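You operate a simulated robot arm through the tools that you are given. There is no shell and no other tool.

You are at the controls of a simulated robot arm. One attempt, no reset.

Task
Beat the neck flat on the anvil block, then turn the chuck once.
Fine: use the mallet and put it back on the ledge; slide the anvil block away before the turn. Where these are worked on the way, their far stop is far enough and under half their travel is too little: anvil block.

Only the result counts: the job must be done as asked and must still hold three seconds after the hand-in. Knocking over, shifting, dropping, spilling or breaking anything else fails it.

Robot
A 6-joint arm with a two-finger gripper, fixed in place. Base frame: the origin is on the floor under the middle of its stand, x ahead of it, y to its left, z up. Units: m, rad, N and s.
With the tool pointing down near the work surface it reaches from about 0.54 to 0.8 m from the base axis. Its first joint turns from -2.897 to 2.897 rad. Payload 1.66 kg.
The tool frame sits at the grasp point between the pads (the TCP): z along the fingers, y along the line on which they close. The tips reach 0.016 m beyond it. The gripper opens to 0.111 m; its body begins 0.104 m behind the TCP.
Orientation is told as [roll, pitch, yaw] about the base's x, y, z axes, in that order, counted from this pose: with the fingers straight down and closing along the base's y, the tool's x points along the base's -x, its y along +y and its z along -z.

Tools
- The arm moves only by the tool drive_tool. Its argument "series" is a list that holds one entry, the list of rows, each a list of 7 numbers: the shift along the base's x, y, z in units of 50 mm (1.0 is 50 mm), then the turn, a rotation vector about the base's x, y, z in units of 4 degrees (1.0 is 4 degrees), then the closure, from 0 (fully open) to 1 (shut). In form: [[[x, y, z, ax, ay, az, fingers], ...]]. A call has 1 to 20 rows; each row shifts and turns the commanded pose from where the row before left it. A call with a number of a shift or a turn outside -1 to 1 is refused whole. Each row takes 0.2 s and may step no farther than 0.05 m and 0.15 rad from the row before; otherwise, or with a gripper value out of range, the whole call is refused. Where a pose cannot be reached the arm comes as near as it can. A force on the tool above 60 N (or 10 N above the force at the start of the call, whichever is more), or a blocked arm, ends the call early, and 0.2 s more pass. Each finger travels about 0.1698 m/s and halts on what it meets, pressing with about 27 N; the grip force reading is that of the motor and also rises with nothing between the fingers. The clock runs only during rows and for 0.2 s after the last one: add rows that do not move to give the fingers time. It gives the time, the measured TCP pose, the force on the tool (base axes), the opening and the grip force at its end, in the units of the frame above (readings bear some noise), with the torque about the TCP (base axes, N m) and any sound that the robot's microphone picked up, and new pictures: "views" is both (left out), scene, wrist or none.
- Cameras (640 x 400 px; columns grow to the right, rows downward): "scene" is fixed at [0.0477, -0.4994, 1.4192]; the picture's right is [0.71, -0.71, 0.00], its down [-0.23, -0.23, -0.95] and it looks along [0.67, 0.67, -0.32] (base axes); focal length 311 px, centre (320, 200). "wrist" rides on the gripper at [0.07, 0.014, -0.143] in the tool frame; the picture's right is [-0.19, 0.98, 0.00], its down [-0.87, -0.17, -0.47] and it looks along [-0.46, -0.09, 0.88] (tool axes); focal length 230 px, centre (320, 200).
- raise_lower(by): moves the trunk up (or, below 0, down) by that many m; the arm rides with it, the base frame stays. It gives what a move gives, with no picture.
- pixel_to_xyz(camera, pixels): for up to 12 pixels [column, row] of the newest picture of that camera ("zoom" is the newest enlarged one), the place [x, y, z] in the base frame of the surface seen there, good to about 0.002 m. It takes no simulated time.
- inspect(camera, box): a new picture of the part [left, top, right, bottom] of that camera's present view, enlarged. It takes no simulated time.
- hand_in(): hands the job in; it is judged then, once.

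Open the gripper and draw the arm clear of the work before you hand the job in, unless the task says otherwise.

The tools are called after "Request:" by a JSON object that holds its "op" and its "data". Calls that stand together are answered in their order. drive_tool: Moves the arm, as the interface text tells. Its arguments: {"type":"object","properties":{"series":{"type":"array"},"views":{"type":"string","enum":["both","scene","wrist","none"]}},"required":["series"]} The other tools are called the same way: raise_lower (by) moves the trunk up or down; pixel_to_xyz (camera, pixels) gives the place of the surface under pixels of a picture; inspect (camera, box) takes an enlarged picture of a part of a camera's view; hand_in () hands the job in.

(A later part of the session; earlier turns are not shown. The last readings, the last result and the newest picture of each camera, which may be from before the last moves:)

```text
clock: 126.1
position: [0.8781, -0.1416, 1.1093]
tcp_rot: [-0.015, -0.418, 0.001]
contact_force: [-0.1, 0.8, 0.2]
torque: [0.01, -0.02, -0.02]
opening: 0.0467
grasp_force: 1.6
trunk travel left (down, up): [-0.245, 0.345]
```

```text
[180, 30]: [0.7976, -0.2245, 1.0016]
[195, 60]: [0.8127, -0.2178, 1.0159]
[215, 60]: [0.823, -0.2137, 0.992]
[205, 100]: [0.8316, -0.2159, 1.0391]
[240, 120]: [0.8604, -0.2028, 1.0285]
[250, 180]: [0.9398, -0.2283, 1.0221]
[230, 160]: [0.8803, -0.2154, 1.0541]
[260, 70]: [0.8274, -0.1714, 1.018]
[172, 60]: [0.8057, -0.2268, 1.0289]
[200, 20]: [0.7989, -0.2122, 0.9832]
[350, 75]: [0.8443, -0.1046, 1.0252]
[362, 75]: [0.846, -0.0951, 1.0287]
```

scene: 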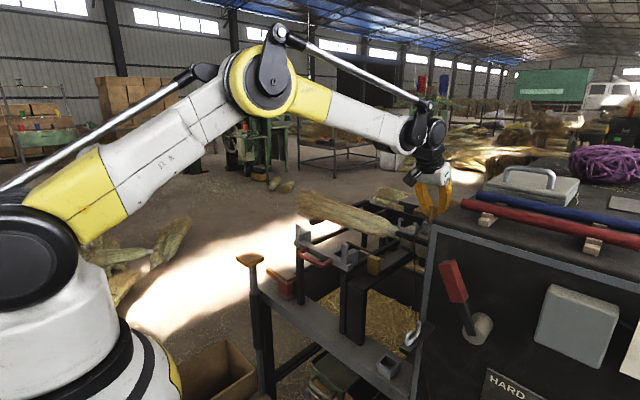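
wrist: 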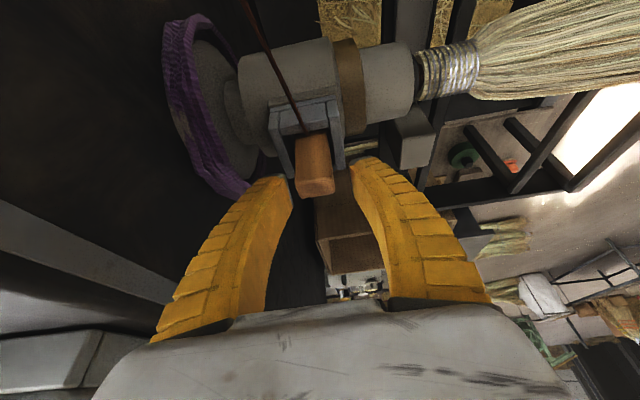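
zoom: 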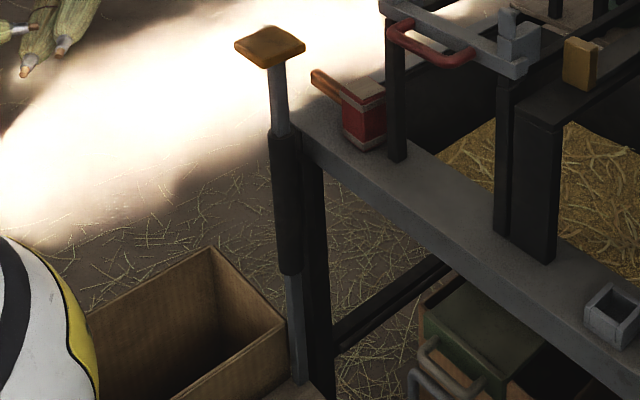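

The wheel behind looks plain and the peg's tilt pivot lay near the chuck axis, so the chuck may have turned with it after all. I regrip the peg and turn it 20° forward on a true arc about the chuck axis (x 0.868, z 1.0), rotating the tool along.

Request:
{"op": "drive_tool", "data": {"series": [[[-0.2, 0, -0.04, 0, 0, 0, 0.6], [0, 0, 0, 0, 0, 0, 0.8], [0, 0, 0, 0, 0, 0, 1], [0, 0, 0, 0, 0, 0, 1], [0.149, 0, -0.005, 0, 1, 0, 1], [0.149, 0, -0.016, 0, 1, 0, 1], [0.147, 0, -0.026, 0, 1, 0, 1], [0.145, 0, -0.036, 0, 1, 0, 1], [0.142, 0, -0.046, 0, 1, 0, 1], [0, 0, 0, 0, 0, 0, 1]]]}}

Request:
{"op": "inspect", "data": {"camera": "wrist", "box": [160, 10, 420, 230]}}

```text
clock: 128.3
position: [0.8586, -0.1383, 1.0981]
tcp_rot: [-0.013, -0.139, -0.002]
contact_force: [6.7, -15.2, 14.2]
torque: [-0.16, -0.42, 0.11]
opening: 0.023
grasp_force: 27.1
out of reach, approached as far as the arm can: row 7, 9
trunk travel left (down, up): [-0.245, 0.345]
```

scene: 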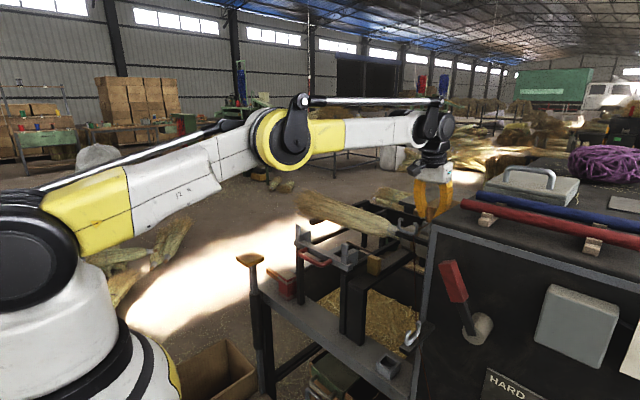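
wrist: 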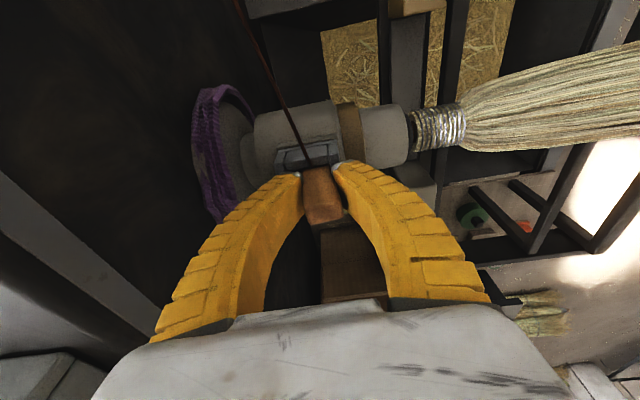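

```text
1.82 times, centred on (290, 120) of wrist
```

zoom: 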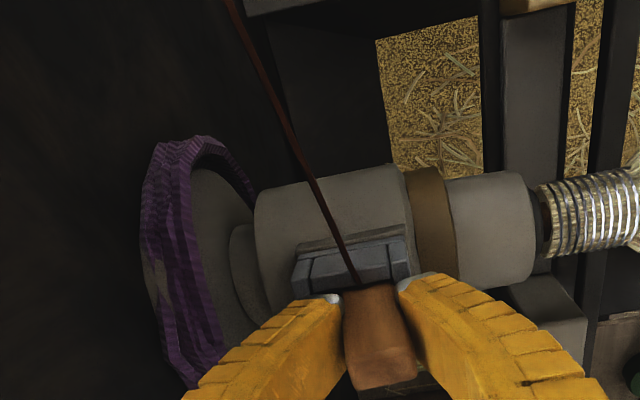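

That tilt is beyond the arm's reach, so the arc was not followed. I release the peg, rise, and tilt back.

Request:
{"op": "drive_tool", "data": {"series": [[[0, 0, 0, 0, 0, 0, 0.8], [0, 0, 0, 0, 0, 0, 0.6], [-0.05, 0, 0.4, 0, 0, 0, 0.6], [-0.05, 0, 0.6, 0, 0, 0, 0.6], [0, 0, 0, 0, -1, 0, 0.6], [0, 0, 0, 0, -1, 0, 0.6], [0, 0, 0, 0, -1, 0, 0.6], [0, 0, 0, 0, -1, 0, 0.6], [0, 0, 0, 0, -1, 0, 0.6], [0, 0, 0, 0, 0, 0, 0.6]]]}}

Request:
{"op": "inspect", "data": {"camera": "wrist", "box": [180, 20, 420, 220]}}

```text
clock: 130.5
position: [0.8555, -0.1347, 1.1467]
tcp_rot: [-0.011, -0.49, 0.002]
contact_force: [-0.4, 0.5, -0.2]
torque: [0.0, -0.03, 0.01]
opening: 0.0469
grasp_force: 1.7
trunk travel left (down, up): [-0.245, 0.345]
```

scene: 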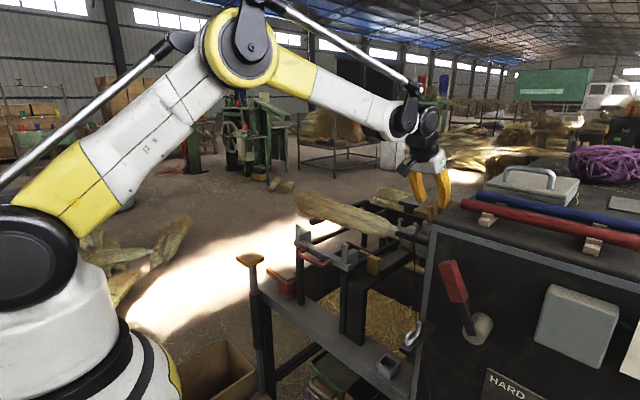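
wrist: 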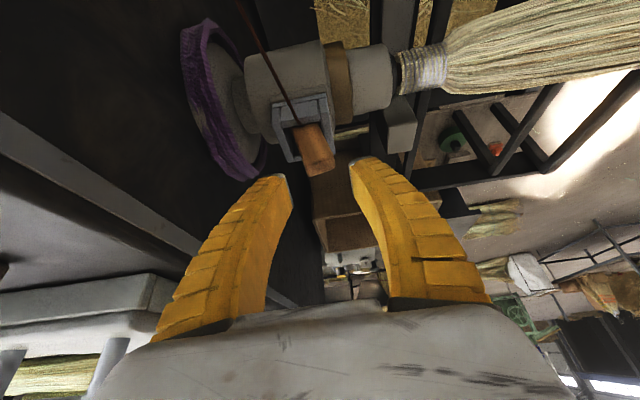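

```text
2.00 times, centred on (300, 120) of wrist
```

zoom: 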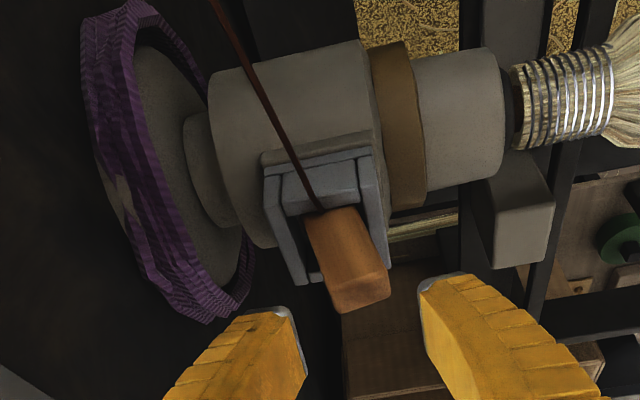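

The peg is indeed a loose wire peg in a fixed-looking housing socket, so I leave it alone. The brown-ringed nose in front may be the turning chuck, maybe driven by the padded post with its foot board; I go and look at that post from above.

Request:
{"op": "drive_tool", "data": {"series": [[[-0.3, 0, 0.8, 0, 0, 0, 0.6], [-0.6, 0, 0.7, 0, 0, 0, 0.4], [-0.7, 0.4, 0, 0, 1, 0, 0], [-0.6, 0.7, 0, 0, 1, 0, 0], [-0.6, 0.7, 0, 0, 1, 0, 0], [-0.6, 0.7, 0, 0, 1, 0, 0], [-0.6, 0.7, 0, 0, 1, 0, 0], [-0.6, 0.7, 0, 0, 1, 0, 0], [-0.6, 0.7, 0, 0, 1, 0, 0], [-0.5, 0.8, 0, 0, 0, 0, 0], [-0.2, 0.9, 0, 0, 0, 0, 0], [0, 0.9, 0, 0, 0, 0, 0], [0, 0.9, 0, 0, 0, 0, 0], [0, 0.9, 0, 0, 0, 0, 0], [0, 0, 0, 0, 0, 0, 0]]]}}

```text
clock: 133.7
position: [0.5587, 0.3148, 1.2184]
tcp_rot: [-0.012, 0.0, 0.0]
contact_force: [-0.4, -0.6, -0.5]
torque: [-0.01, -0.01, 0.0]
opening: 0.1109
grasp_force: 0.1
trunk travel left (down, up): [-0.245, 0.345]
```

scene: 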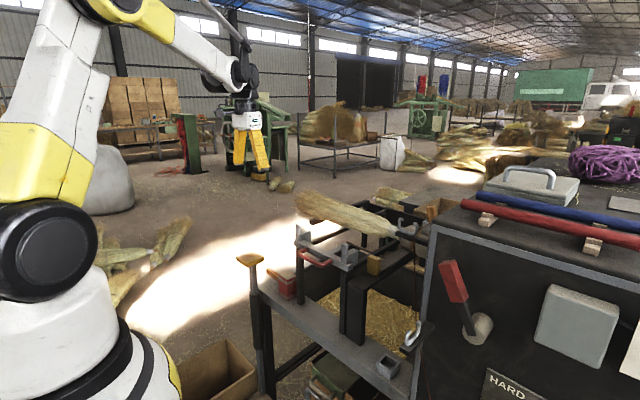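
wrist: 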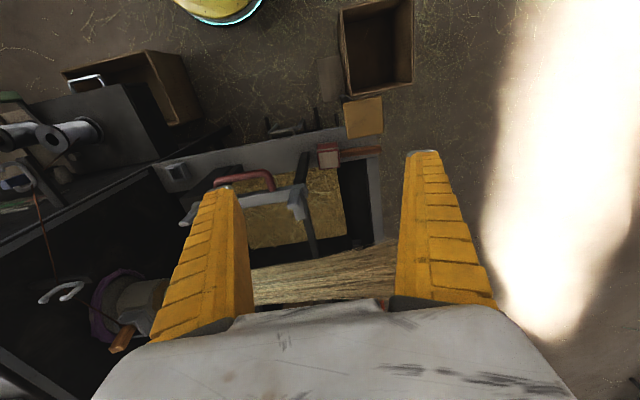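

I zoom on the post's foot near (330,85) and the crate.

Request:
{"op": "inspect", "data": {"camera": "wrist", "box": [270, 0, 430, 170]}}

Request:
{"op": "pixel_to_xyz", "data": {"camera": "wrist", "pixels": [[328, 70], [330, 95], [363, 117], [345, 110], [300, 125], [380, 60], [110, 300], [125, 345], [95, 290], [60, 290]]}}

```text
2.35 times, centred on (350, 85) of wrist
```

zoom: 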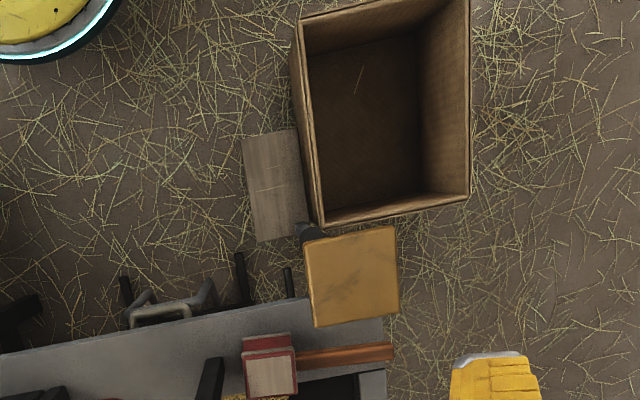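

```text
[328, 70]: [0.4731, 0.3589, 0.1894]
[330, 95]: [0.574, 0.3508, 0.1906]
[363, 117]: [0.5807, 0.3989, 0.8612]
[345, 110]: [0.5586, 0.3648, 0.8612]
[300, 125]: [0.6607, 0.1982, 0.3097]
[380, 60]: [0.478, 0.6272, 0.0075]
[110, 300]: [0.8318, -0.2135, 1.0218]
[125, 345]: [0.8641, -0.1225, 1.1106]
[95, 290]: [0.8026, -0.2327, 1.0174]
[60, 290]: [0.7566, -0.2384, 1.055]
```

The post stands on a foot board (treadle, z≈0.19) – this is a kick winder whose treadle turns the chuck, and the pad lets me press it. I take a reference picture of the chuck and lower the trunk to reach the pad.

Request:
{"op": "inspect", "data": {"camera": "scene", "box": [375, 205, 445, 255]}}

Request:
{"op": "inspect", "data": {"camera": "wrist", "box": [30, 230, 180, 370]}}

Request:
{"op": "raise_lower", "data": {"by": -0.12}}

```text
8.00 times, centred on (410, 230) of scene
```

zoom: 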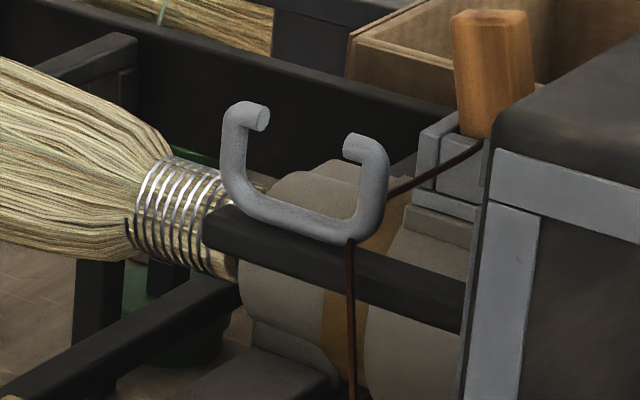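

```text
2.86 times, centred on (105, 300) of wrist
```

zoom: 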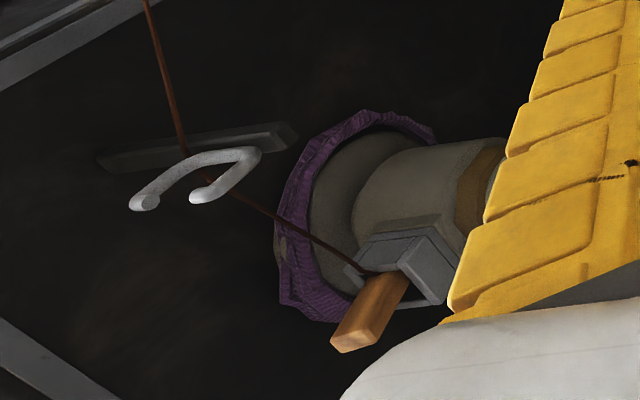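

```text
clock: 135.2
position: [0.5591, 0.3154, 1.098]
tcp_rot: [-0.013, 0.001, 0.001]
contact_force: [-0.2, -0.3, 0.5]
torque: [-0.01, 0.02, 0.0]
opening: 0.111
grasp_force: 0.1
trunk travel left (down, up): [-0.125, 0.465]
```

Now I go above the pad centre (0.582, 0.40) with closed fingers.

Request:
{"op": "drive_tool", "data": {"series": [[[0.12, 0.42, -0.3, 0, 0, 0, 0.5], [0.12, 0.42, -0.5, 0, 0, 0, 1], [0.12, 0.42, -0.6, 0, 0, 0, 1], [0.1, 0.42, -0.6, 0, 0, 0, 1], [0, 0, -0.6, 0, 0, 0, 1], [0, 0, -0.7, 0, 0, 0, 1], [0, 0, -0.6, 0, 0, 0, 1], [0, 0, 0, 0, 0, 0, 1]]]}}

```text
clock: 137.0
position: [0.5803, 0.3995, 0.9009]
tcp_rot: [-0.013, 0.001, 0.001]
contact_force: [-0.1, -0.4, 0.0]
torque: [-0.02, -0.02, 0.02]
opening: 0.0001
grasp_force: 26.8
trunk travel left (down, up): [-0.125, 0.465]
```

scene: 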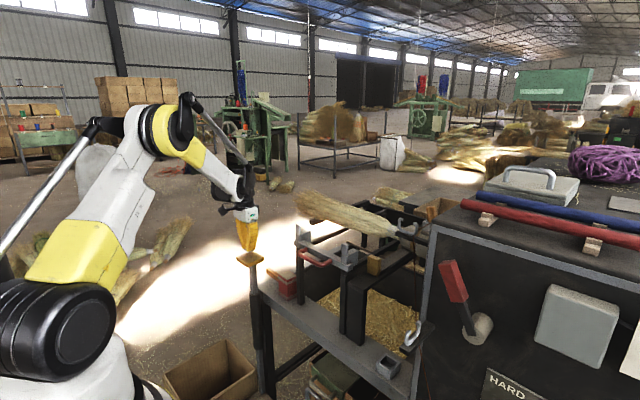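
wrist: 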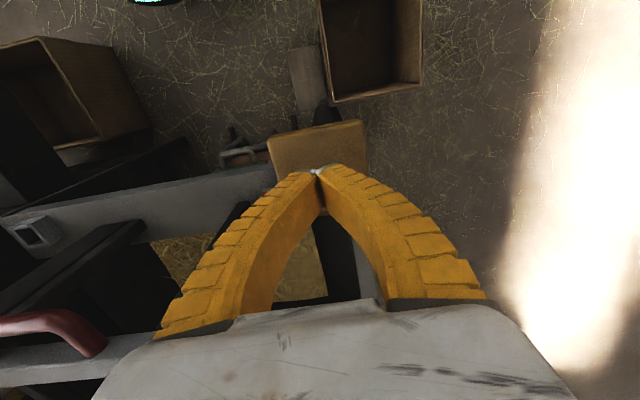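

The fingertips are 24 mm above the pad. I press it down by about 1 cm as a trial and watch the force and the chuck.

Request:
{"op": "drive_tool", "data": {"series": [[[0, 0, -0.25, 0, 0, 0, 1], [0, 0, -0.23, 0, 0, 0, 1], [0, 0, -0.1, 0, 0, 0, 1], [0, 0, -0.1, 0, 0, 0, 1], [0, 0, 0, 0, 0, 0, 1]]]}}

Request:
{"op": "inspect", "data": {"camera": "scene", "box": [375, 205, 445, 255]}}

Request:
{"op": "inspect", "data": {"camera": "scene", "box": [200, 200, 340, 400]}}

```text
clock: 138.2
position: [0.5818, 0.3968, 0.8677]
tcp_rot: [-0.012, -0.001, 0.001]
contact_force: [-1.1, 1.9, 6.3]
torque: [0.03, 0.02, -0.01]
opening: 0.006
grasp_force: 28.9
trunk travel left (down, up): [-0.125, 0.465]
```

scene: 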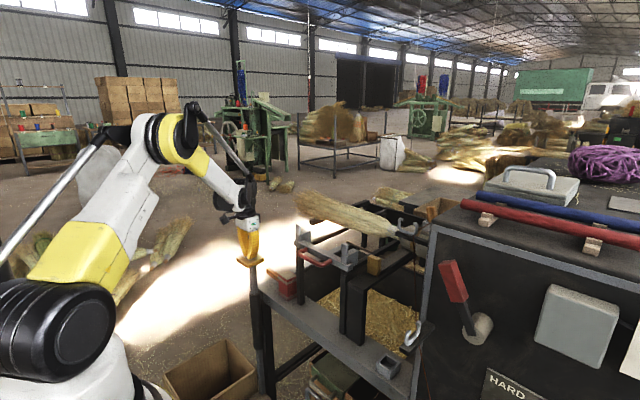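
wrist: 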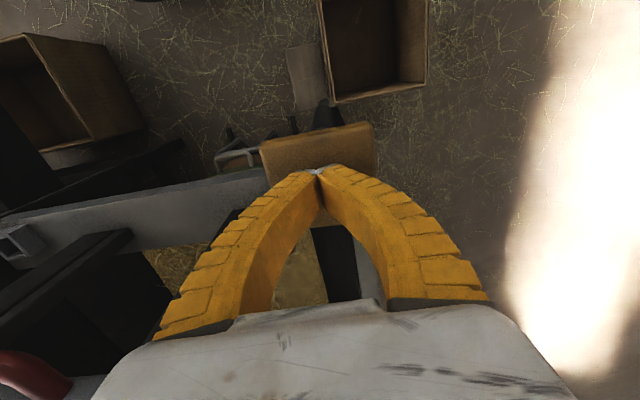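

```text
8.00 times, centred on (410, 230) of scene
```

zoom: 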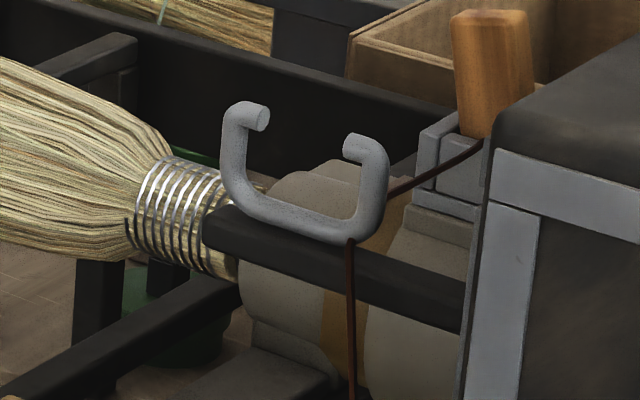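

```text
2.00 times, centred on (270, 300) of scene
```

zoom: 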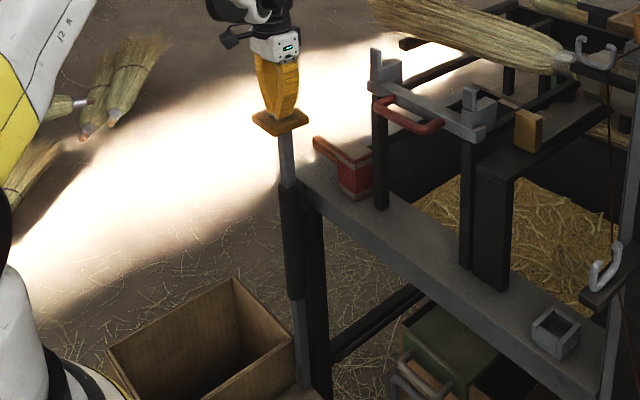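

The pad yields springily (6 N at 1 cm) and nothing has changed at the chuck yet. I press on to about 3 cm and compare again.

Request:
{"op": "drive_tool", "data": {"series": [[[0, 0, -0.2, 0, 0, 0, 1], [0, 0, -0.2, 0, 0, 0, 1], [0, 0, 0, 0, 0, 0, 1]]], "views": "scene"}}

Request:
{"op": "inspect", "data": {"camera": "scene", "box": [375, 205, 445, 255]}}

```text
clock: 139.0
position: [0.5834, 0.3993, 0.85]
tcp_rot: [-0.012, 0.002, 0.001]
contact_force: [-1.0, -2.8, 7.2]
torque: [-0.02, -0.01, -0.06]
opening: 0.006
grasp_force: 28.7
trunk travel left (down, up): [-0.125, 0.465]
```

scene: 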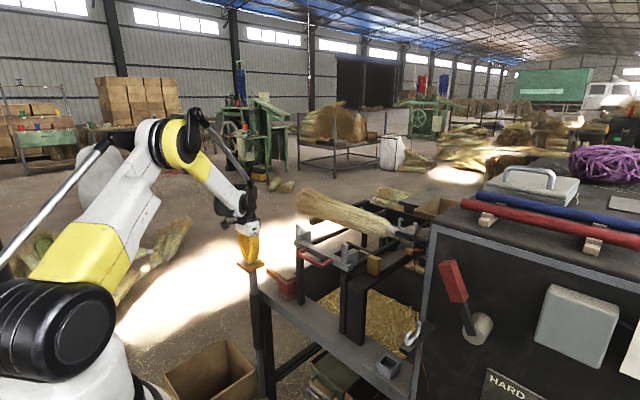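

```text
8.00 times, centred on (410, 230) of scene
```

zoom: 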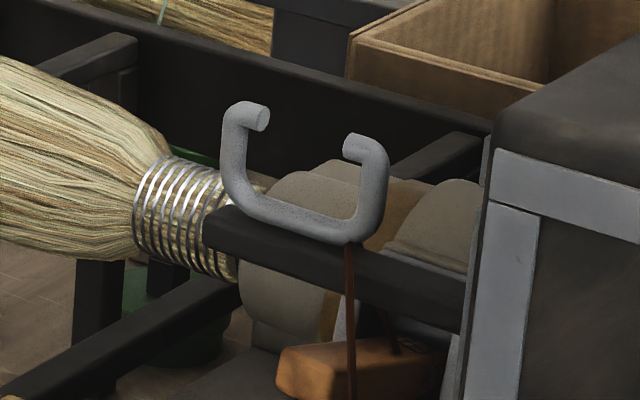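

The chuck is now turning with the treadle: the peg has come round to the near side at zoom (350,365). I measure it before going on.

Request:
{"op": "pixel_to_xyz", "data": {"camera": "zoom", "pixels": [[290, 365], [320, 355], [380, 355], [420, 360], [345, 320], [400, 330], [450, 200], [440, 260], [395, 385], [290, 390]]}}

Request:
{"op": "inspect", "data": {"camera": "scene", "box": [400, 225, 450, 285]}}

```text
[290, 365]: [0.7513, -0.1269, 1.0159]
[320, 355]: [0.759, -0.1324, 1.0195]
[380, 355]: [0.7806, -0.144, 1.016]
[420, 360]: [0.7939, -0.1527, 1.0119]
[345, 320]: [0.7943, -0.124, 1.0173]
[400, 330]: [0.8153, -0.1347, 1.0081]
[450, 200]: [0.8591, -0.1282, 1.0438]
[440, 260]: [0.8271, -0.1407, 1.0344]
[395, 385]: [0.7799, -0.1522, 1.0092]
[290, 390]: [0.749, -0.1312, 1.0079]
```

```text
6.67 times, centred on (425, 255) of scene
```

zoom: 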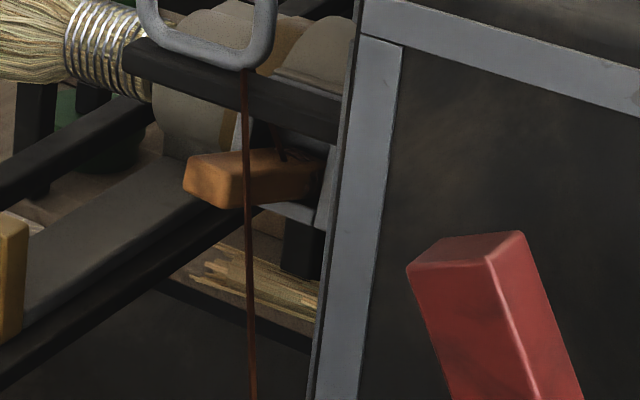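

The peg points horizontally toward me, still fully seated (tip radius 0.119 as before): the chuck is a quarter round. I wait one short step to see whether it runs on by itself or follows the pad.

Request:
{"op": "drive_tool", "data": {"series": [[[0, 0, 0, 0, 0, 0, 1]]], "views": "scene"}}

Request:
{"op": "inspect", "data": {"camera": "scene", "box": [375, 205, 445, 285]}}

```text
clock: 139.4
position: [0.5822, 0.399, 0.8502]
tcp_rot: [-0.014, 0.001, 0.0]
contact_force: [-0.4, -0.7, 6.8]
torque: [0.02, -0.01, -0.02]
opening: 0.0059
grasp_force: 28.9
trunk travel left (down, up): [-0.125, 0.465]
```

scene: 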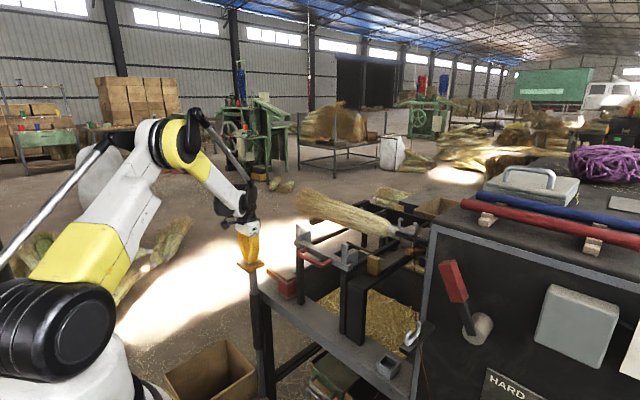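

```text
5.00 times, centred on (410, 245) of scene
```

zoom: 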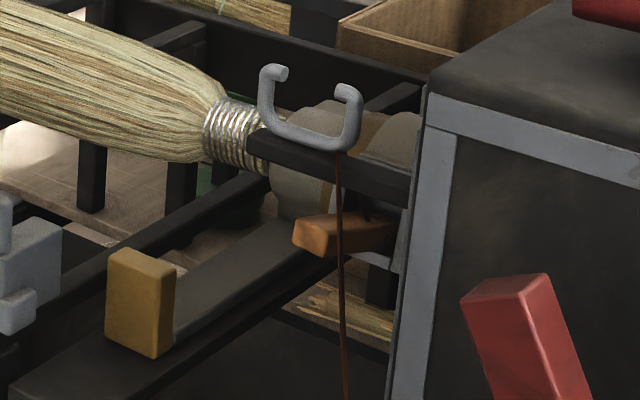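

It holds at a quarter turn, so it follows the pad. I press 5 mm further to learn the ratio.

Request:
{"op": "drive_tool", "data": {"series": [[[0, 0, -0.1, 0, 0, 0, 1], [0, 0, 0, 0, 0, 0, 1]]], "views": "scene"}}

Request:
{"op": "inspect", "data": {"camera": "scene", "box": [375, 205, 445, 285]}}

```text
clock: 140.0
position: [0.5833, 0.3994, 0.8451]
tcp_rot: [-0.013, 0.001, 0.002]
contact_force: [1.7, -0.8, 7.6]
torque: [0.02, -0.04, -0.01]
opening: 0.0059
grasp_force: 29.2
trunk travel left (down, up): [-0.125, 0.465]
```

scene: 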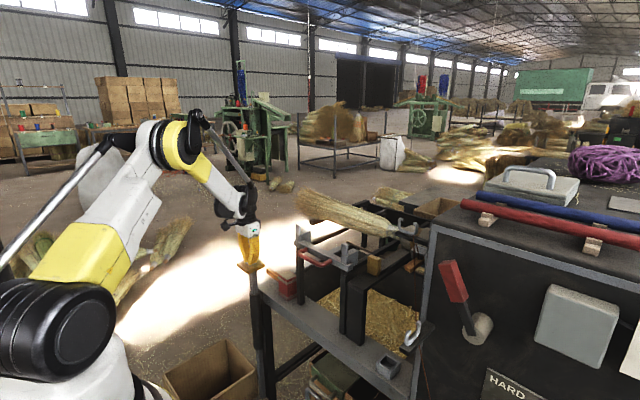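

```text
5.00 times, centred on (410, 245) of scene
```

zoom: 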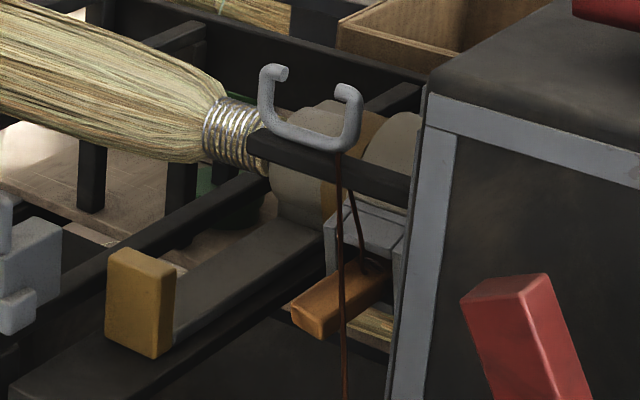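

The chuck follows continuously (about 7°/mm) and is near 125° now. I check that the peg stays seated in its socket.

Request:
{"op": "pixel_to_xyz", "data": {"camera": "zoom", "pixels": [[300, 310], [320, 300], [310, 325], [350, 285], [375, 275], [345, 215], [385, 235], [330, 240], [365, 225]]}}

Request:
{"op": "inspect", "data": {"camera": "scene", "box": [400, 240, 440, 280]}}

```text
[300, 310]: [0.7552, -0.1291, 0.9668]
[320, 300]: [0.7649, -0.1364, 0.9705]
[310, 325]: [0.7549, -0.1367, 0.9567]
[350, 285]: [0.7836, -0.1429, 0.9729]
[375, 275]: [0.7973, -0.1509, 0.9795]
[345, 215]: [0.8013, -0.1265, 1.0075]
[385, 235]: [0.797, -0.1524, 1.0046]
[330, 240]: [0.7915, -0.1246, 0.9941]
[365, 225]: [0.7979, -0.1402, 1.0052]
```

```text
10.00 times, centred on (420, 260) of scene
```

zoom: 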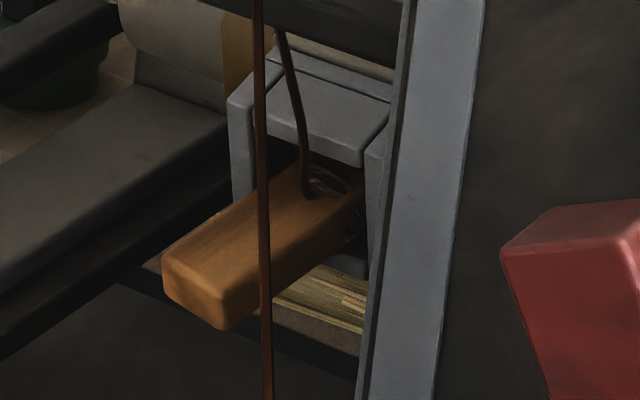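

The peg is still seated (tip radius ≈0.12). I measure the socket and peg axis in this closer zoom to see how well it is held.

Request:
{"op": "pixel_to_xyz", "data": {"camera": "zoom", "pixels": [[290, 80], [320, 110], [345, 140], [355, 155], [240, 110], [245, 180], [200, 270], [250, 230], [290, 205], [330, 195], [195, 305], [240, 300]]}}

```text
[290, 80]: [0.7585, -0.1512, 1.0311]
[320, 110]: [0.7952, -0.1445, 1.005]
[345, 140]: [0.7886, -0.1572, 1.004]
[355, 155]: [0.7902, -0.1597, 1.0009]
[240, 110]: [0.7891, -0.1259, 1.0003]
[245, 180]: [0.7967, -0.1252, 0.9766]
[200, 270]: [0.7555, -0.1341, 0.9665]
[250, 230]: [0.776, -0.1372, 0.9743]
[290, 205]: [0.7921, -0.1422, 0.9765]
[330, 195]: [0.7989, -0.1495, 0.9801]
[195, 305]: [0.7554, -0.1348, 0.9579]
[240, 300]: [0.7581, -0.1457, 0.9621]
```

Socket and peg are parallel at about 107°, with the peg lying on the lower wall. Before going past the point where a loose peg could slide out, I ease the pad up 5 mm to learn whether the chuck returns with it.

Request:
{"op": "drive_tool", "data": {"series": [[[0, 0, 0.1, 0, 0, 0, 1], [0, 0, 0, 0, 0, 0, 1]]], "views": "scene"}}

Request:
{"op": "inspect", "data": {"camera": "scene", "box": [400, 240, 440, 280]}}

Request:
{"op": "pixel_to_xyz", "data": {"camera": "scene", "pixels": [[250, 266], [252, 262], [246, 264]]}}

```text
clock: 140.6
position: [0.5814, 0.3982, 0.8511]
tcp_rot: [-0.011, 0.001, 0.0]
contact_force: [0.6, 0.9, 6.9]
torque: [0.02, -0.02, 0.0]
opening: 0.006
grasp_force: 28.7
trunk travel left (down, up): [-0.125, 0.465]
```

scene: 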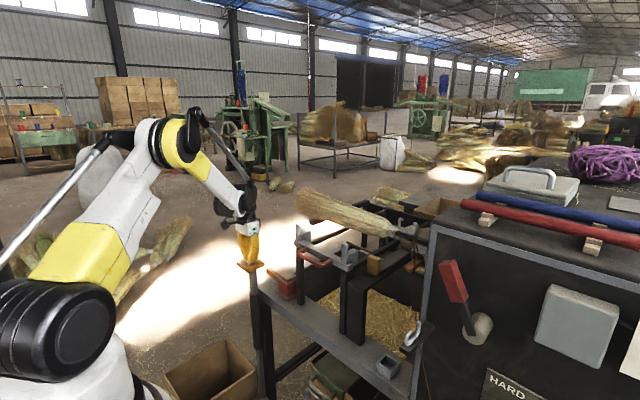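

```text
10.00 times, centred on (420, 260) of scene
```

zoom: 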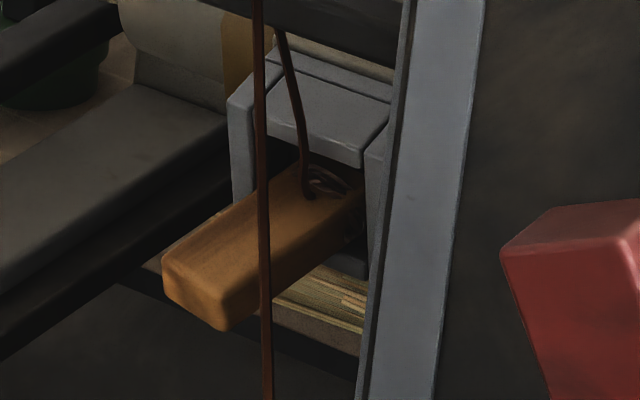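

```text
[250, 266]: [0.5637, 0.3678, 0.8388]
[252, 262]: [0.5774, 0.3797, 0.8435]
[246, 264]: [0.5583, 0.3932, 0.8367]
```

The chuck stays put when the pad rises, so the treadle drives it one way through a ratchet. I check whether the peg is now aligned and centred in the socket (held) or merely lying in it.

Request:
{"op": "pixel_to_xyz", "data": {"camera": "zoom", "pixels": [[172, 262], [215, 228], [255, 198], [295, 172], [228, 296], [262, 270], [300, 245], [340, 220], [350, 190], [240, 150], [375, 160], [345, 258]]}}

Request:
{"op": "inspect", "data": {"camera": "scene", "box": [410, 248, 440, 274]}}

```text
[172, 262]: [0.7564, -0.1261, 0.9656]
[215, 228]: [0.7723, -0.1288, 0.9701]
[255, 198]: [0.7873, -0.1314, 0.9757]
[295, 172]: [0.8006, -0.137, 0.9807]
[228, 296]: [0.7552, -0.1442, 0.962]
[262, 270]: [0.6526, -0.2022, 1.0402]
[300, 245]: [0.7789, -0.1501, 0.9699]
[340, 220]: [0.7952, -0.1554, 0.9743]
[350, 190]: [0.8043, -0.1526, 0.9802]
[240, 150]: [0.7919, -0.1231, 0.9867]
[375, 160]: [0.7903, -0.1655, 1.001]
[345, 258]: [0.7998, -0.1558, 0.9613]
```

```text
15.38 times, centred on (425, 261) of scene
```

zoom: 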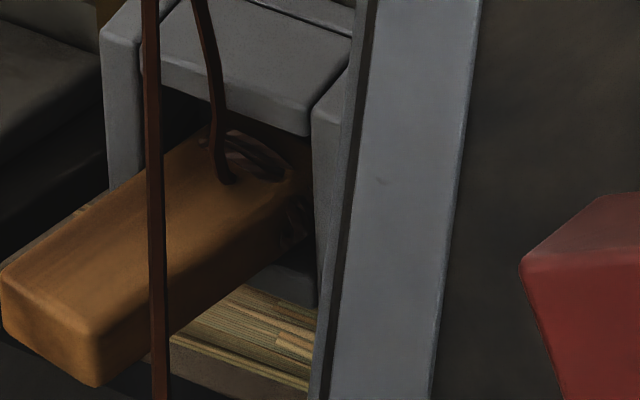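

The peg is skewed about 14° in its socket, so I am not yet sure it is held. I lift off the pad (letting it rise) and wait a few seconds to see whether the peg creeps at this angle.

Request:
{"op": "drive_tool", "data": {"series": [[[0, 0, 0.2, 0, 0, 0, 1], [0, 0, 0.3, 0, 0, 0, 1], [0, 0, 0.5, 0, 0, 0, 1], [0, 0, 0.5, 0, 0, 0, 1], [0, 0, 0.5, 0, 0, 0, 1], [0, 0, 0, 0, 0, 0, 1], [0, 0, 0, 0, 0, 0, 1], [0, 0, 0, 0, 0, 0, 1], [0, 0, 0, 0, 0, 0, 1], [0, 0, 0, 0, 0, 0, 1], [0, 0, 0, 0, 0, 0, 1], [0, 0, 0, 0, 0, 0, 1], [0, 0, 0, 0, 0, 0, 1], [0, 0, 0, 0, 0, 0, 1], [0, 0, 0, 0, 0, 0, 1]]], "views": "scene"}}

Request:
{"op": "inspect", "data": {"camera": "scene", "box": [400, 240, 440, 280]}}

Request:
{"op": "inspect", "data": {"camera": "scene", "box": [220, 230, 290, 310]}}

```text
clock: 143.8
position: [0.5831, 0.3996, 0.9481]
tcp_rot: [-0.012, -0.002, 0.001]
contact_force: [-0.1, -0.3, 0.1]
torque: [-0.03, 0.01, 0.01]
opening: 0.0003
grasp_force: 29.3
trunk travel left (down, up): [-0.125, 0.465]
```

scene: 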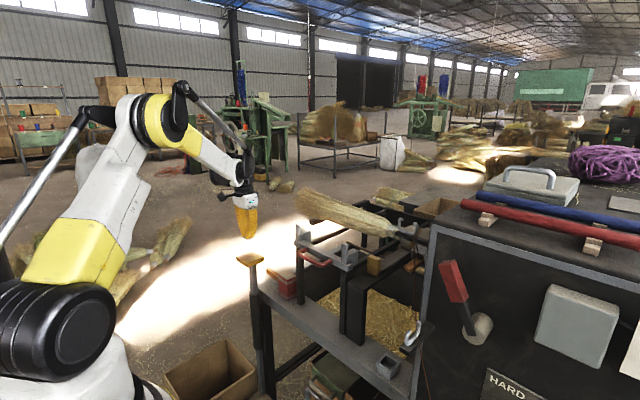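

```text
10.00 times, centred on (420, 260) of scene
```

zoom: 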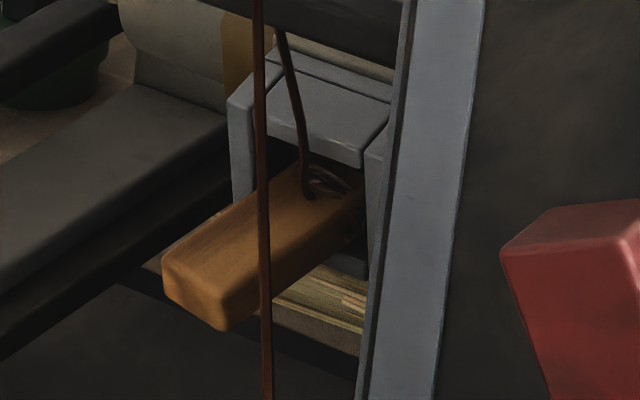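

```text
5.00 times, centred on (255, 270) of scene
```

zoom: 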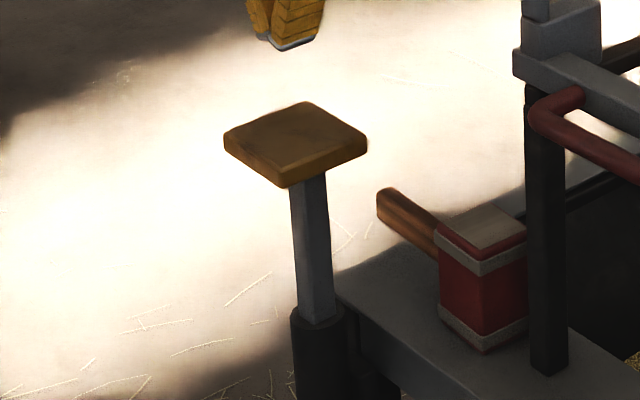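

Nothing creeps, and a loose peg with most of its length outside the socket would have drooped, so it is evidently held. The pad is back up; I press it again in steps to complete the turn, watching the peg.

Request:
{"op": "drive_tool", "data": {"series": [[[0, 0, -0.6, 0, 0, 0, 1], [0, 0, -0.6, 0, 0, 0, 1], [0, 0, -0.4, 0, 0, 0, 1], [0, 0, -0.1, 0, 0, 0, 1], [0, 0, 0, 0, 0, 0, 1]]], "views": "scene"}}

Request:
{"op": "inspect", "data": {"camera": "scene", "box": [375, 205, 445, 285]}}

```text
clock: 145.0
position: [0.5821, 0.3976, 0.8639]
tcp_rot: [-0.011, 0.0, -0.001]
contact_force: [2.2, -1.0, 5.9]
torque: [0.02, -0.03, -0.03]
opening: 0.0059
grasp_force: 28.4
trunk travel left (down, up): [-0.125, 0.465]
```

scene: 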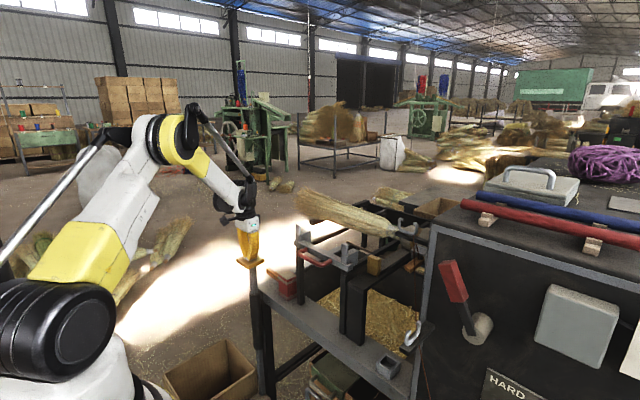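

```text
5.00 times, centred on (410, 245) of scene
```

zoom: 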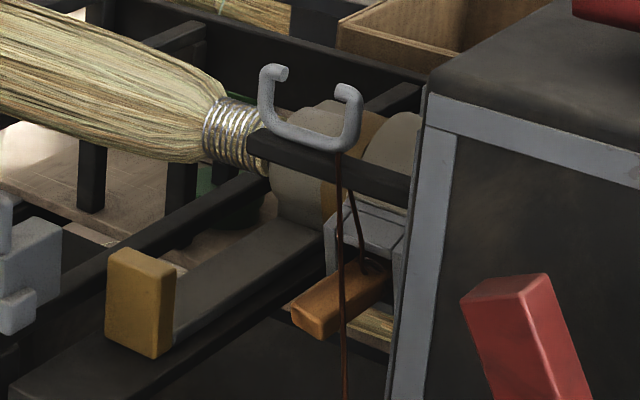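

At 11 mm of pad travel the chuck has not yet moved on (lost motion). I press on by 6 mm.

Request:
{"op": "drive_tool", "data": {"series": [[[0, 0, -0.06, 0, 0, 0, 1], [0, 0, -0.06, 0, 0, 0, 1], [0, 0, 0, 0, 0, 0, 1]]], "views": "scene"}}

Request:
{"op": "inspect", "data": {"camera": "scene", "box": [375, 205, 445, 285]}}

```text
clock: 145.8
position: [0.58, 0.3976, 0.858]
tcp_rot: [-0.012, -0.002, 0.001]
contact_force: [2.4, -1.9, 7.4]
torque: [-0.02, -0.04, 0.02]
opening: 0.0059
grasp_force: 28.9
trunk travel left (down, up): [-0.125, 0.465]
```

scene: 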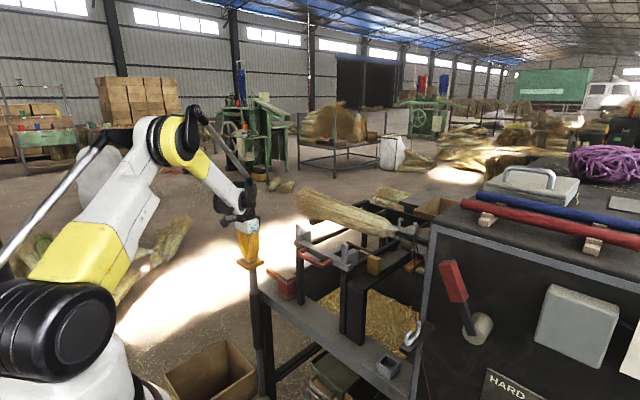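

```text
5.00 times, centred on (410, 245) of scene
```

zoom: 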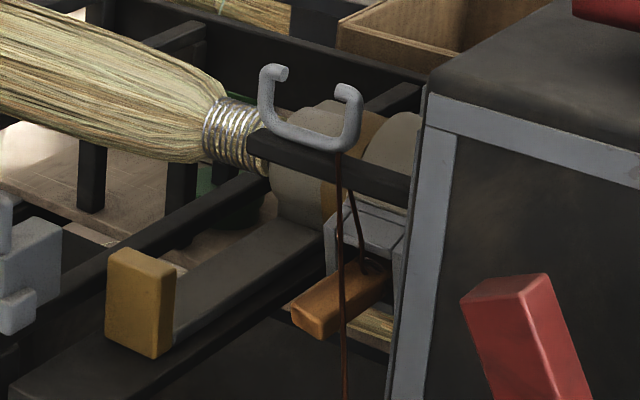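

Still unchanged at 17 mm. I go on in 5 mm steps.

Request:
{"op": "drive_tool", "data": {"series": [[[0, 0, -0.06, 0, 0, 0, 1], [0, 0, -0.06, 0, 0, 0, 1], [0, 0, 0, 0, 0, 0, 1]]], "views": "scene"}}

Request:
{"op": "inspect", "data": {"camera": "scene", "box": [375, 205, 445, 285]}}

```text
clock: 146.6
position: [0.5817, 0.3981, 0.8539]
tcp_rot: [-0.013, -0.001, 0.001]
contact_force: [-1.6, -2.0, 8.0]
torque: [-0.02, 0.07, 0.03]
opening: 0.0058
grasp_force: 28.8
trunk travel left (down, up): [-0.125, 0.465]
```

scene: 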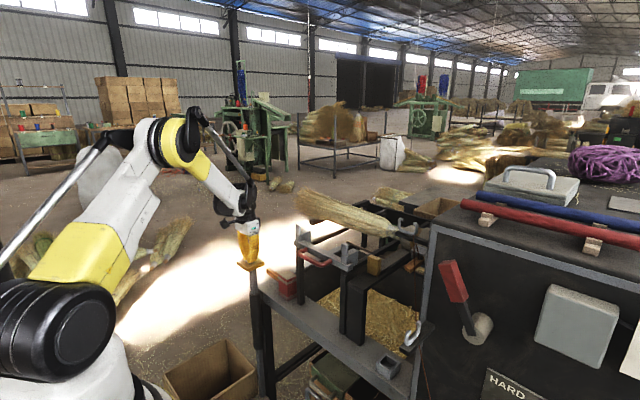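

```text
5.00 times, centred on (410, 245) of scene
```

zoom: 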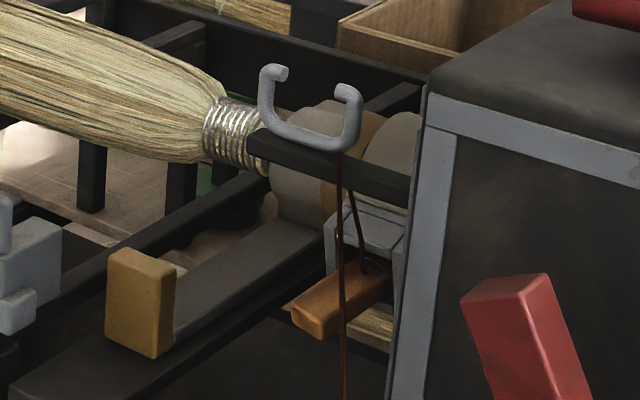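

Still no motion at 21 mm. I continue down past the earlier depth.

Request:
{"op": "drive_tool", "data": {"series": [[[0, 0, -0.06, 0, 0, 0, 1], [0, 0, -0.06, 0, 0, 0, 1], [0, 0, 0, 0, 0, 0, 1]]], "views": "scene"}}

Request:
{"op": "inspect", "data": {"camera": "scene", "box": [375, 205, 445, 285]}}

```text
clock: 147.4
position: [0.5806, 0.3982, 0.8459]
tcp_rot: [-0.011, 0.001, 0.001]
contact_force: [1.3, -0.2, 7.7]
torque: [0.03, 0.01, 0.03]
opening: 0.0061
grasp_force: 28.9
trunk travel left (down, up): [-0.125, 0.465]
```

scene: 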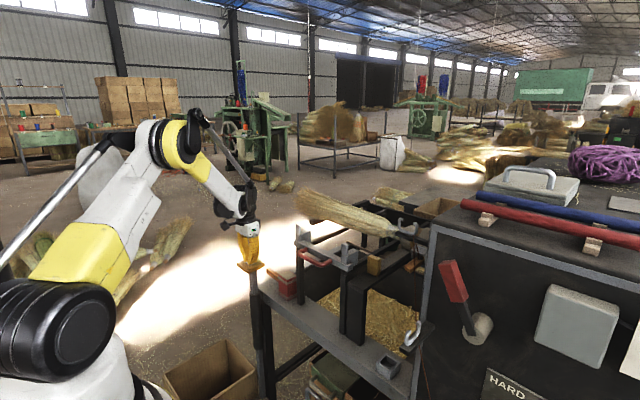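

```text
5.00 times, centred on (410, 245) of scene
```

zoom: 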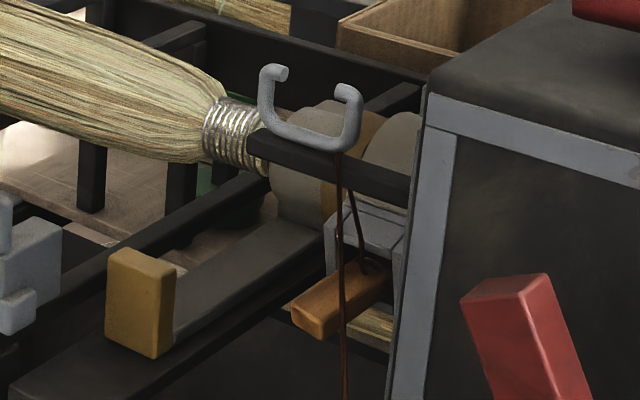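

Depth now equals the earlier one with no extra turn, so the turn seems tied to the pad's depth. I go deeper by 6 mm.

Request:
{"op": "drive_tool", "data": {"series": [[[0, 0, -0.06, 0, 0, 0, 1], [0, 0, -0.06, 0, 0, 0, 1], [0, 0, 0, 0, 0, 0, 1]]], "views": "scene"}}

Request:
{"op": "inspect", "data": {"camera": "scene", "box": [375, 205, 445, 285]}}

```text
clock: 148.2
position: [0.5819, 0.3981, 0.8415]
tcp_rot: [-0.013, 0.001, 0.001]
contact_force: [-2.8, 1.5, 8.8]
torque: [0.02, 0.03, 0.06]
opening: 0.0065
grasp_force: 28.7
trunk travel left (down, up): [-0.125, 0.465]
```

scene: 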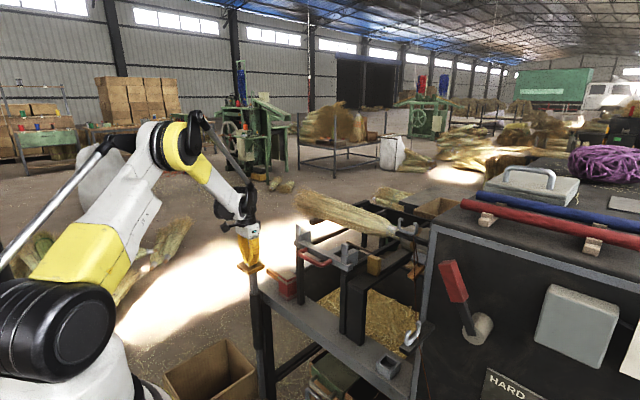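

```text
5.00 times, centred on (410, 245) of scene
```

zoom: 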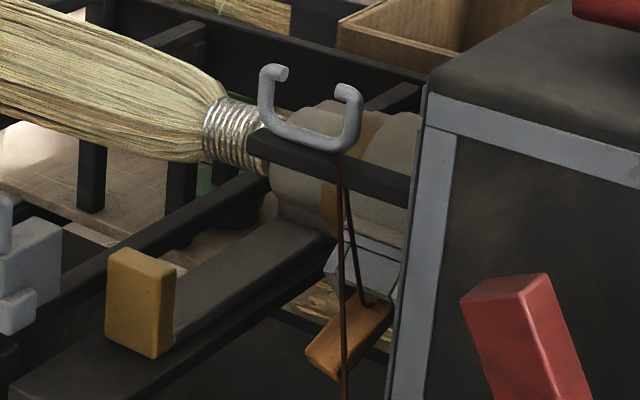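

The chuck advances again with the extra depth (now ~128°) and the peg stays firmly in its socket. I keep pressing steadily.

Request:
{"op": "drive_tool", "data": {"series": [[[0, 0, -0.08, 0, 0, 0, 1], [0, 0, -0.08, 0, 0, 0, 1], [0, 0, 0, 0, 0, 0, 1]]], "views": "scene"}}

Request:
{"op": "inspect", "data": {"camera": "scene", "box": [375, 205, 445, 285]}}

```text
clock: 149.0
position: [0.5831, 0.3985, 0.8324]
tcp_rot: [-0.012, 0.0, 0.001]
contact_force: [-5.1, -0.1, 10.0]
torque: [0.01, 0.02, -0.06]
opening: 0.0061
grasp_force: 29.1
trunk travel left (down, up): [-0.125, 0.465]
```

scene: 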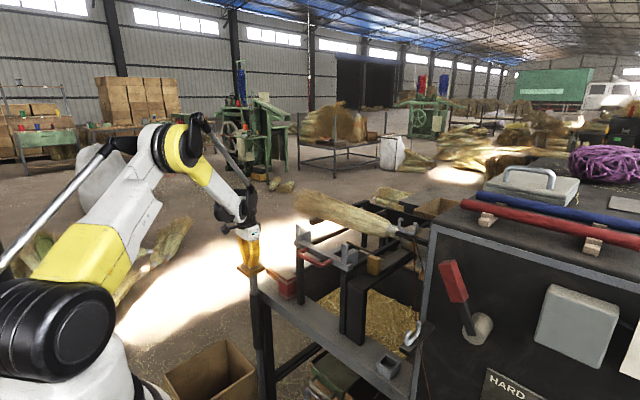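

```text
5.00 times, centred on (410, 245) of scene
```

zoom: 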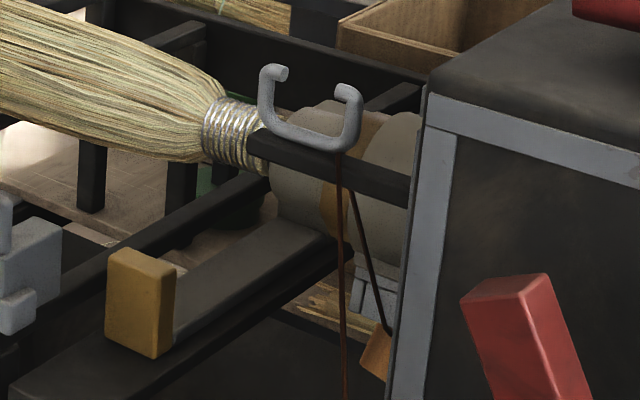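

The peg now points nearly straight down and is still held. I continue pressing in larger strokes.

Request:
{"op": "drive_tool", "data": {"series": [[[0, 0, -0.1, 0, 0, 0, 1], [0, 0, -0.1, 0, 0, 0, 1], [0, 0, -0.1, 0, 0, 0, 1], [0, 0, 0, 0, 0, 0, 1]]], "views": "scene"}}

Request:
{"op": "inspect", "data": {"camera": "scene", "box": [375, 195, 455, 285]}}

```text
clock: 150.0
position: [0.582, 0.3994, 0.8173]
tcp_rot: [-0.012, -0.002, 0.001]
contact_force: [-2.1, -2.5, 11.1]
torque: [-0.02, 0.0, -0.01]
opening: 0.0061
grasp_force: 28.9
trunk travel left (down, up): [-0.125, 0.465]
```

scene: 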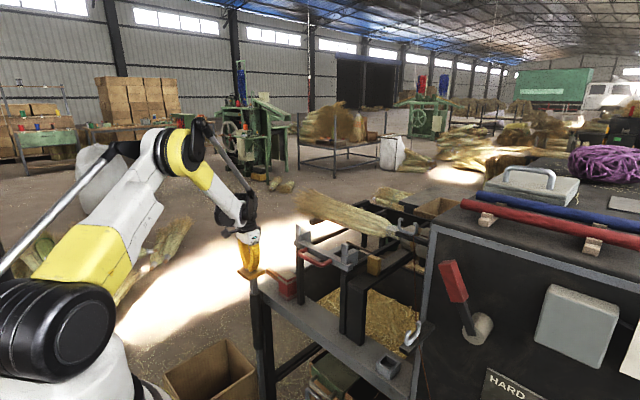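

```text
4.44 times, centred on (415, 240) of scene
```

zoom: 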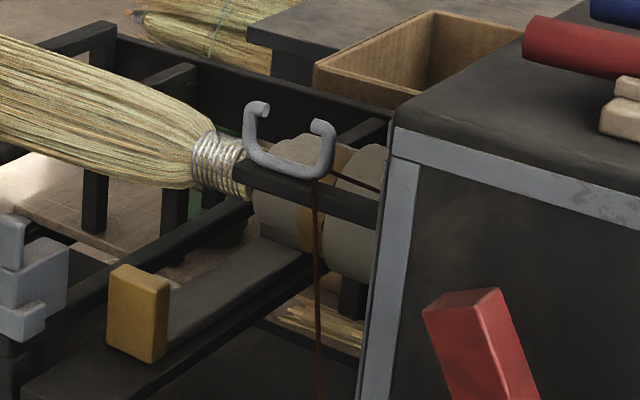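

The peg has gone round behind (wire now leads over the chuck's top). I keep pressing toward the stroke's end.

Request:
{"op": "drive_tool", "data": {"series": [[[0, 0, -0.1, 0, 0, 0, 1], [0, 0, -0.1, 0, 0, 0, 1], [0, 0, -0.1, 0, 0, 0, 1], [0, 0, -0.1, 0, 0, 0, 1], [0, 0, 0, 0, 0, 0, 1]]], "views": "scene"}}

Request:
{"op": "inspect", "data": {"camera": "scene", "box": [375, 195, 455, 285]}}

```text
clock: 151.2
position: [0.5827, 0.3988, 0.7987]
tcp_rot: [-0.011, 0.0, 0.001]
contact_force: [-0.1, 0.4, 12.5]
torque: [0.04, -0.01, 0.07]
opening: 0.0063
grasp_force: 28.6
trunk travel left (down, up): [-0.125, 0.465]
heard: click
```

scene: 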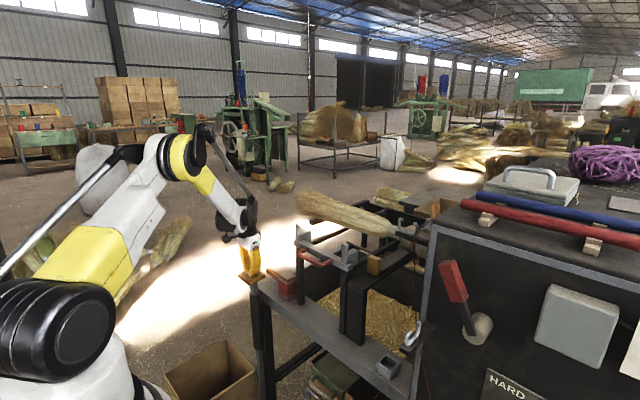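

```text
4.44 times, centred on (415, 240) of scene
```

zoom: 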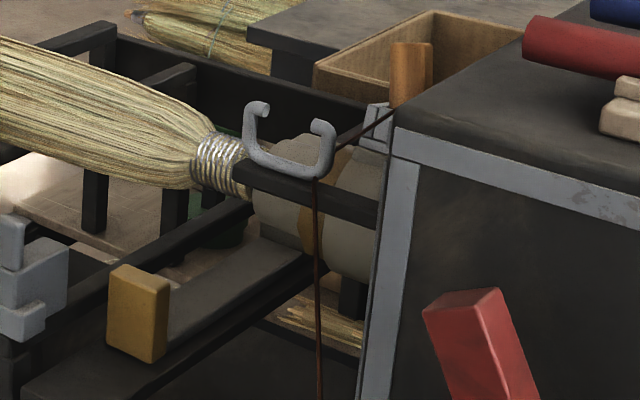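

A click is heard and the peg stands upright again: the chuck has come full circle. I measure the peg before releasing the pad.

Request:
{"op": "pixel_to_xyz", "data": {"camera": "zoom", "pixels": [[400, 50], [398, 75], [396, 98], [420, 50], [412, 45], [375, 115], [370, 140], [425, 70]]}}

Request:
{"op": "inspect", "data": {"camera": "scene", "box": [415, 195, 455, 235]}}

```text
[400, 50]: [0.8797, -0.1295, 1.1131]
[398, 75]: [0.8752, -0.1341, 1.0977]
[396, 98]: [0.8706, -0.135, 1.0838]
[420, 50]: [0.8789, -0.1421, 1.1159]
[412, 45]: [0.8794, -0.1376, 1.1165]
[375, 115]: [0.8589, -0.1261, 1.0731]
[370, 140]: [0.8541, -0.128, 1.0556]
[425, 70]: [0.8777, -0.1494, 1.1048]
```

```text
10.00 times, centred on (435, 215) of scene
```

zoom: 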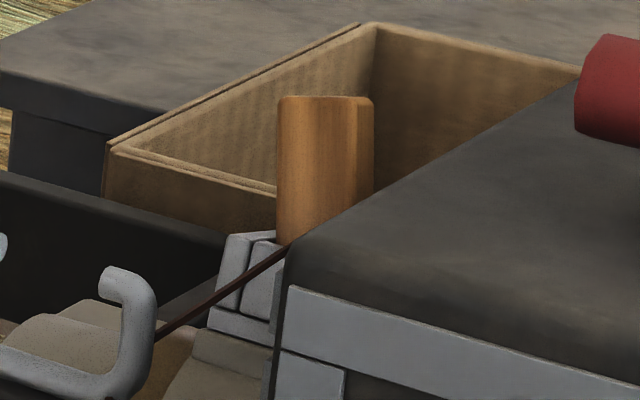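

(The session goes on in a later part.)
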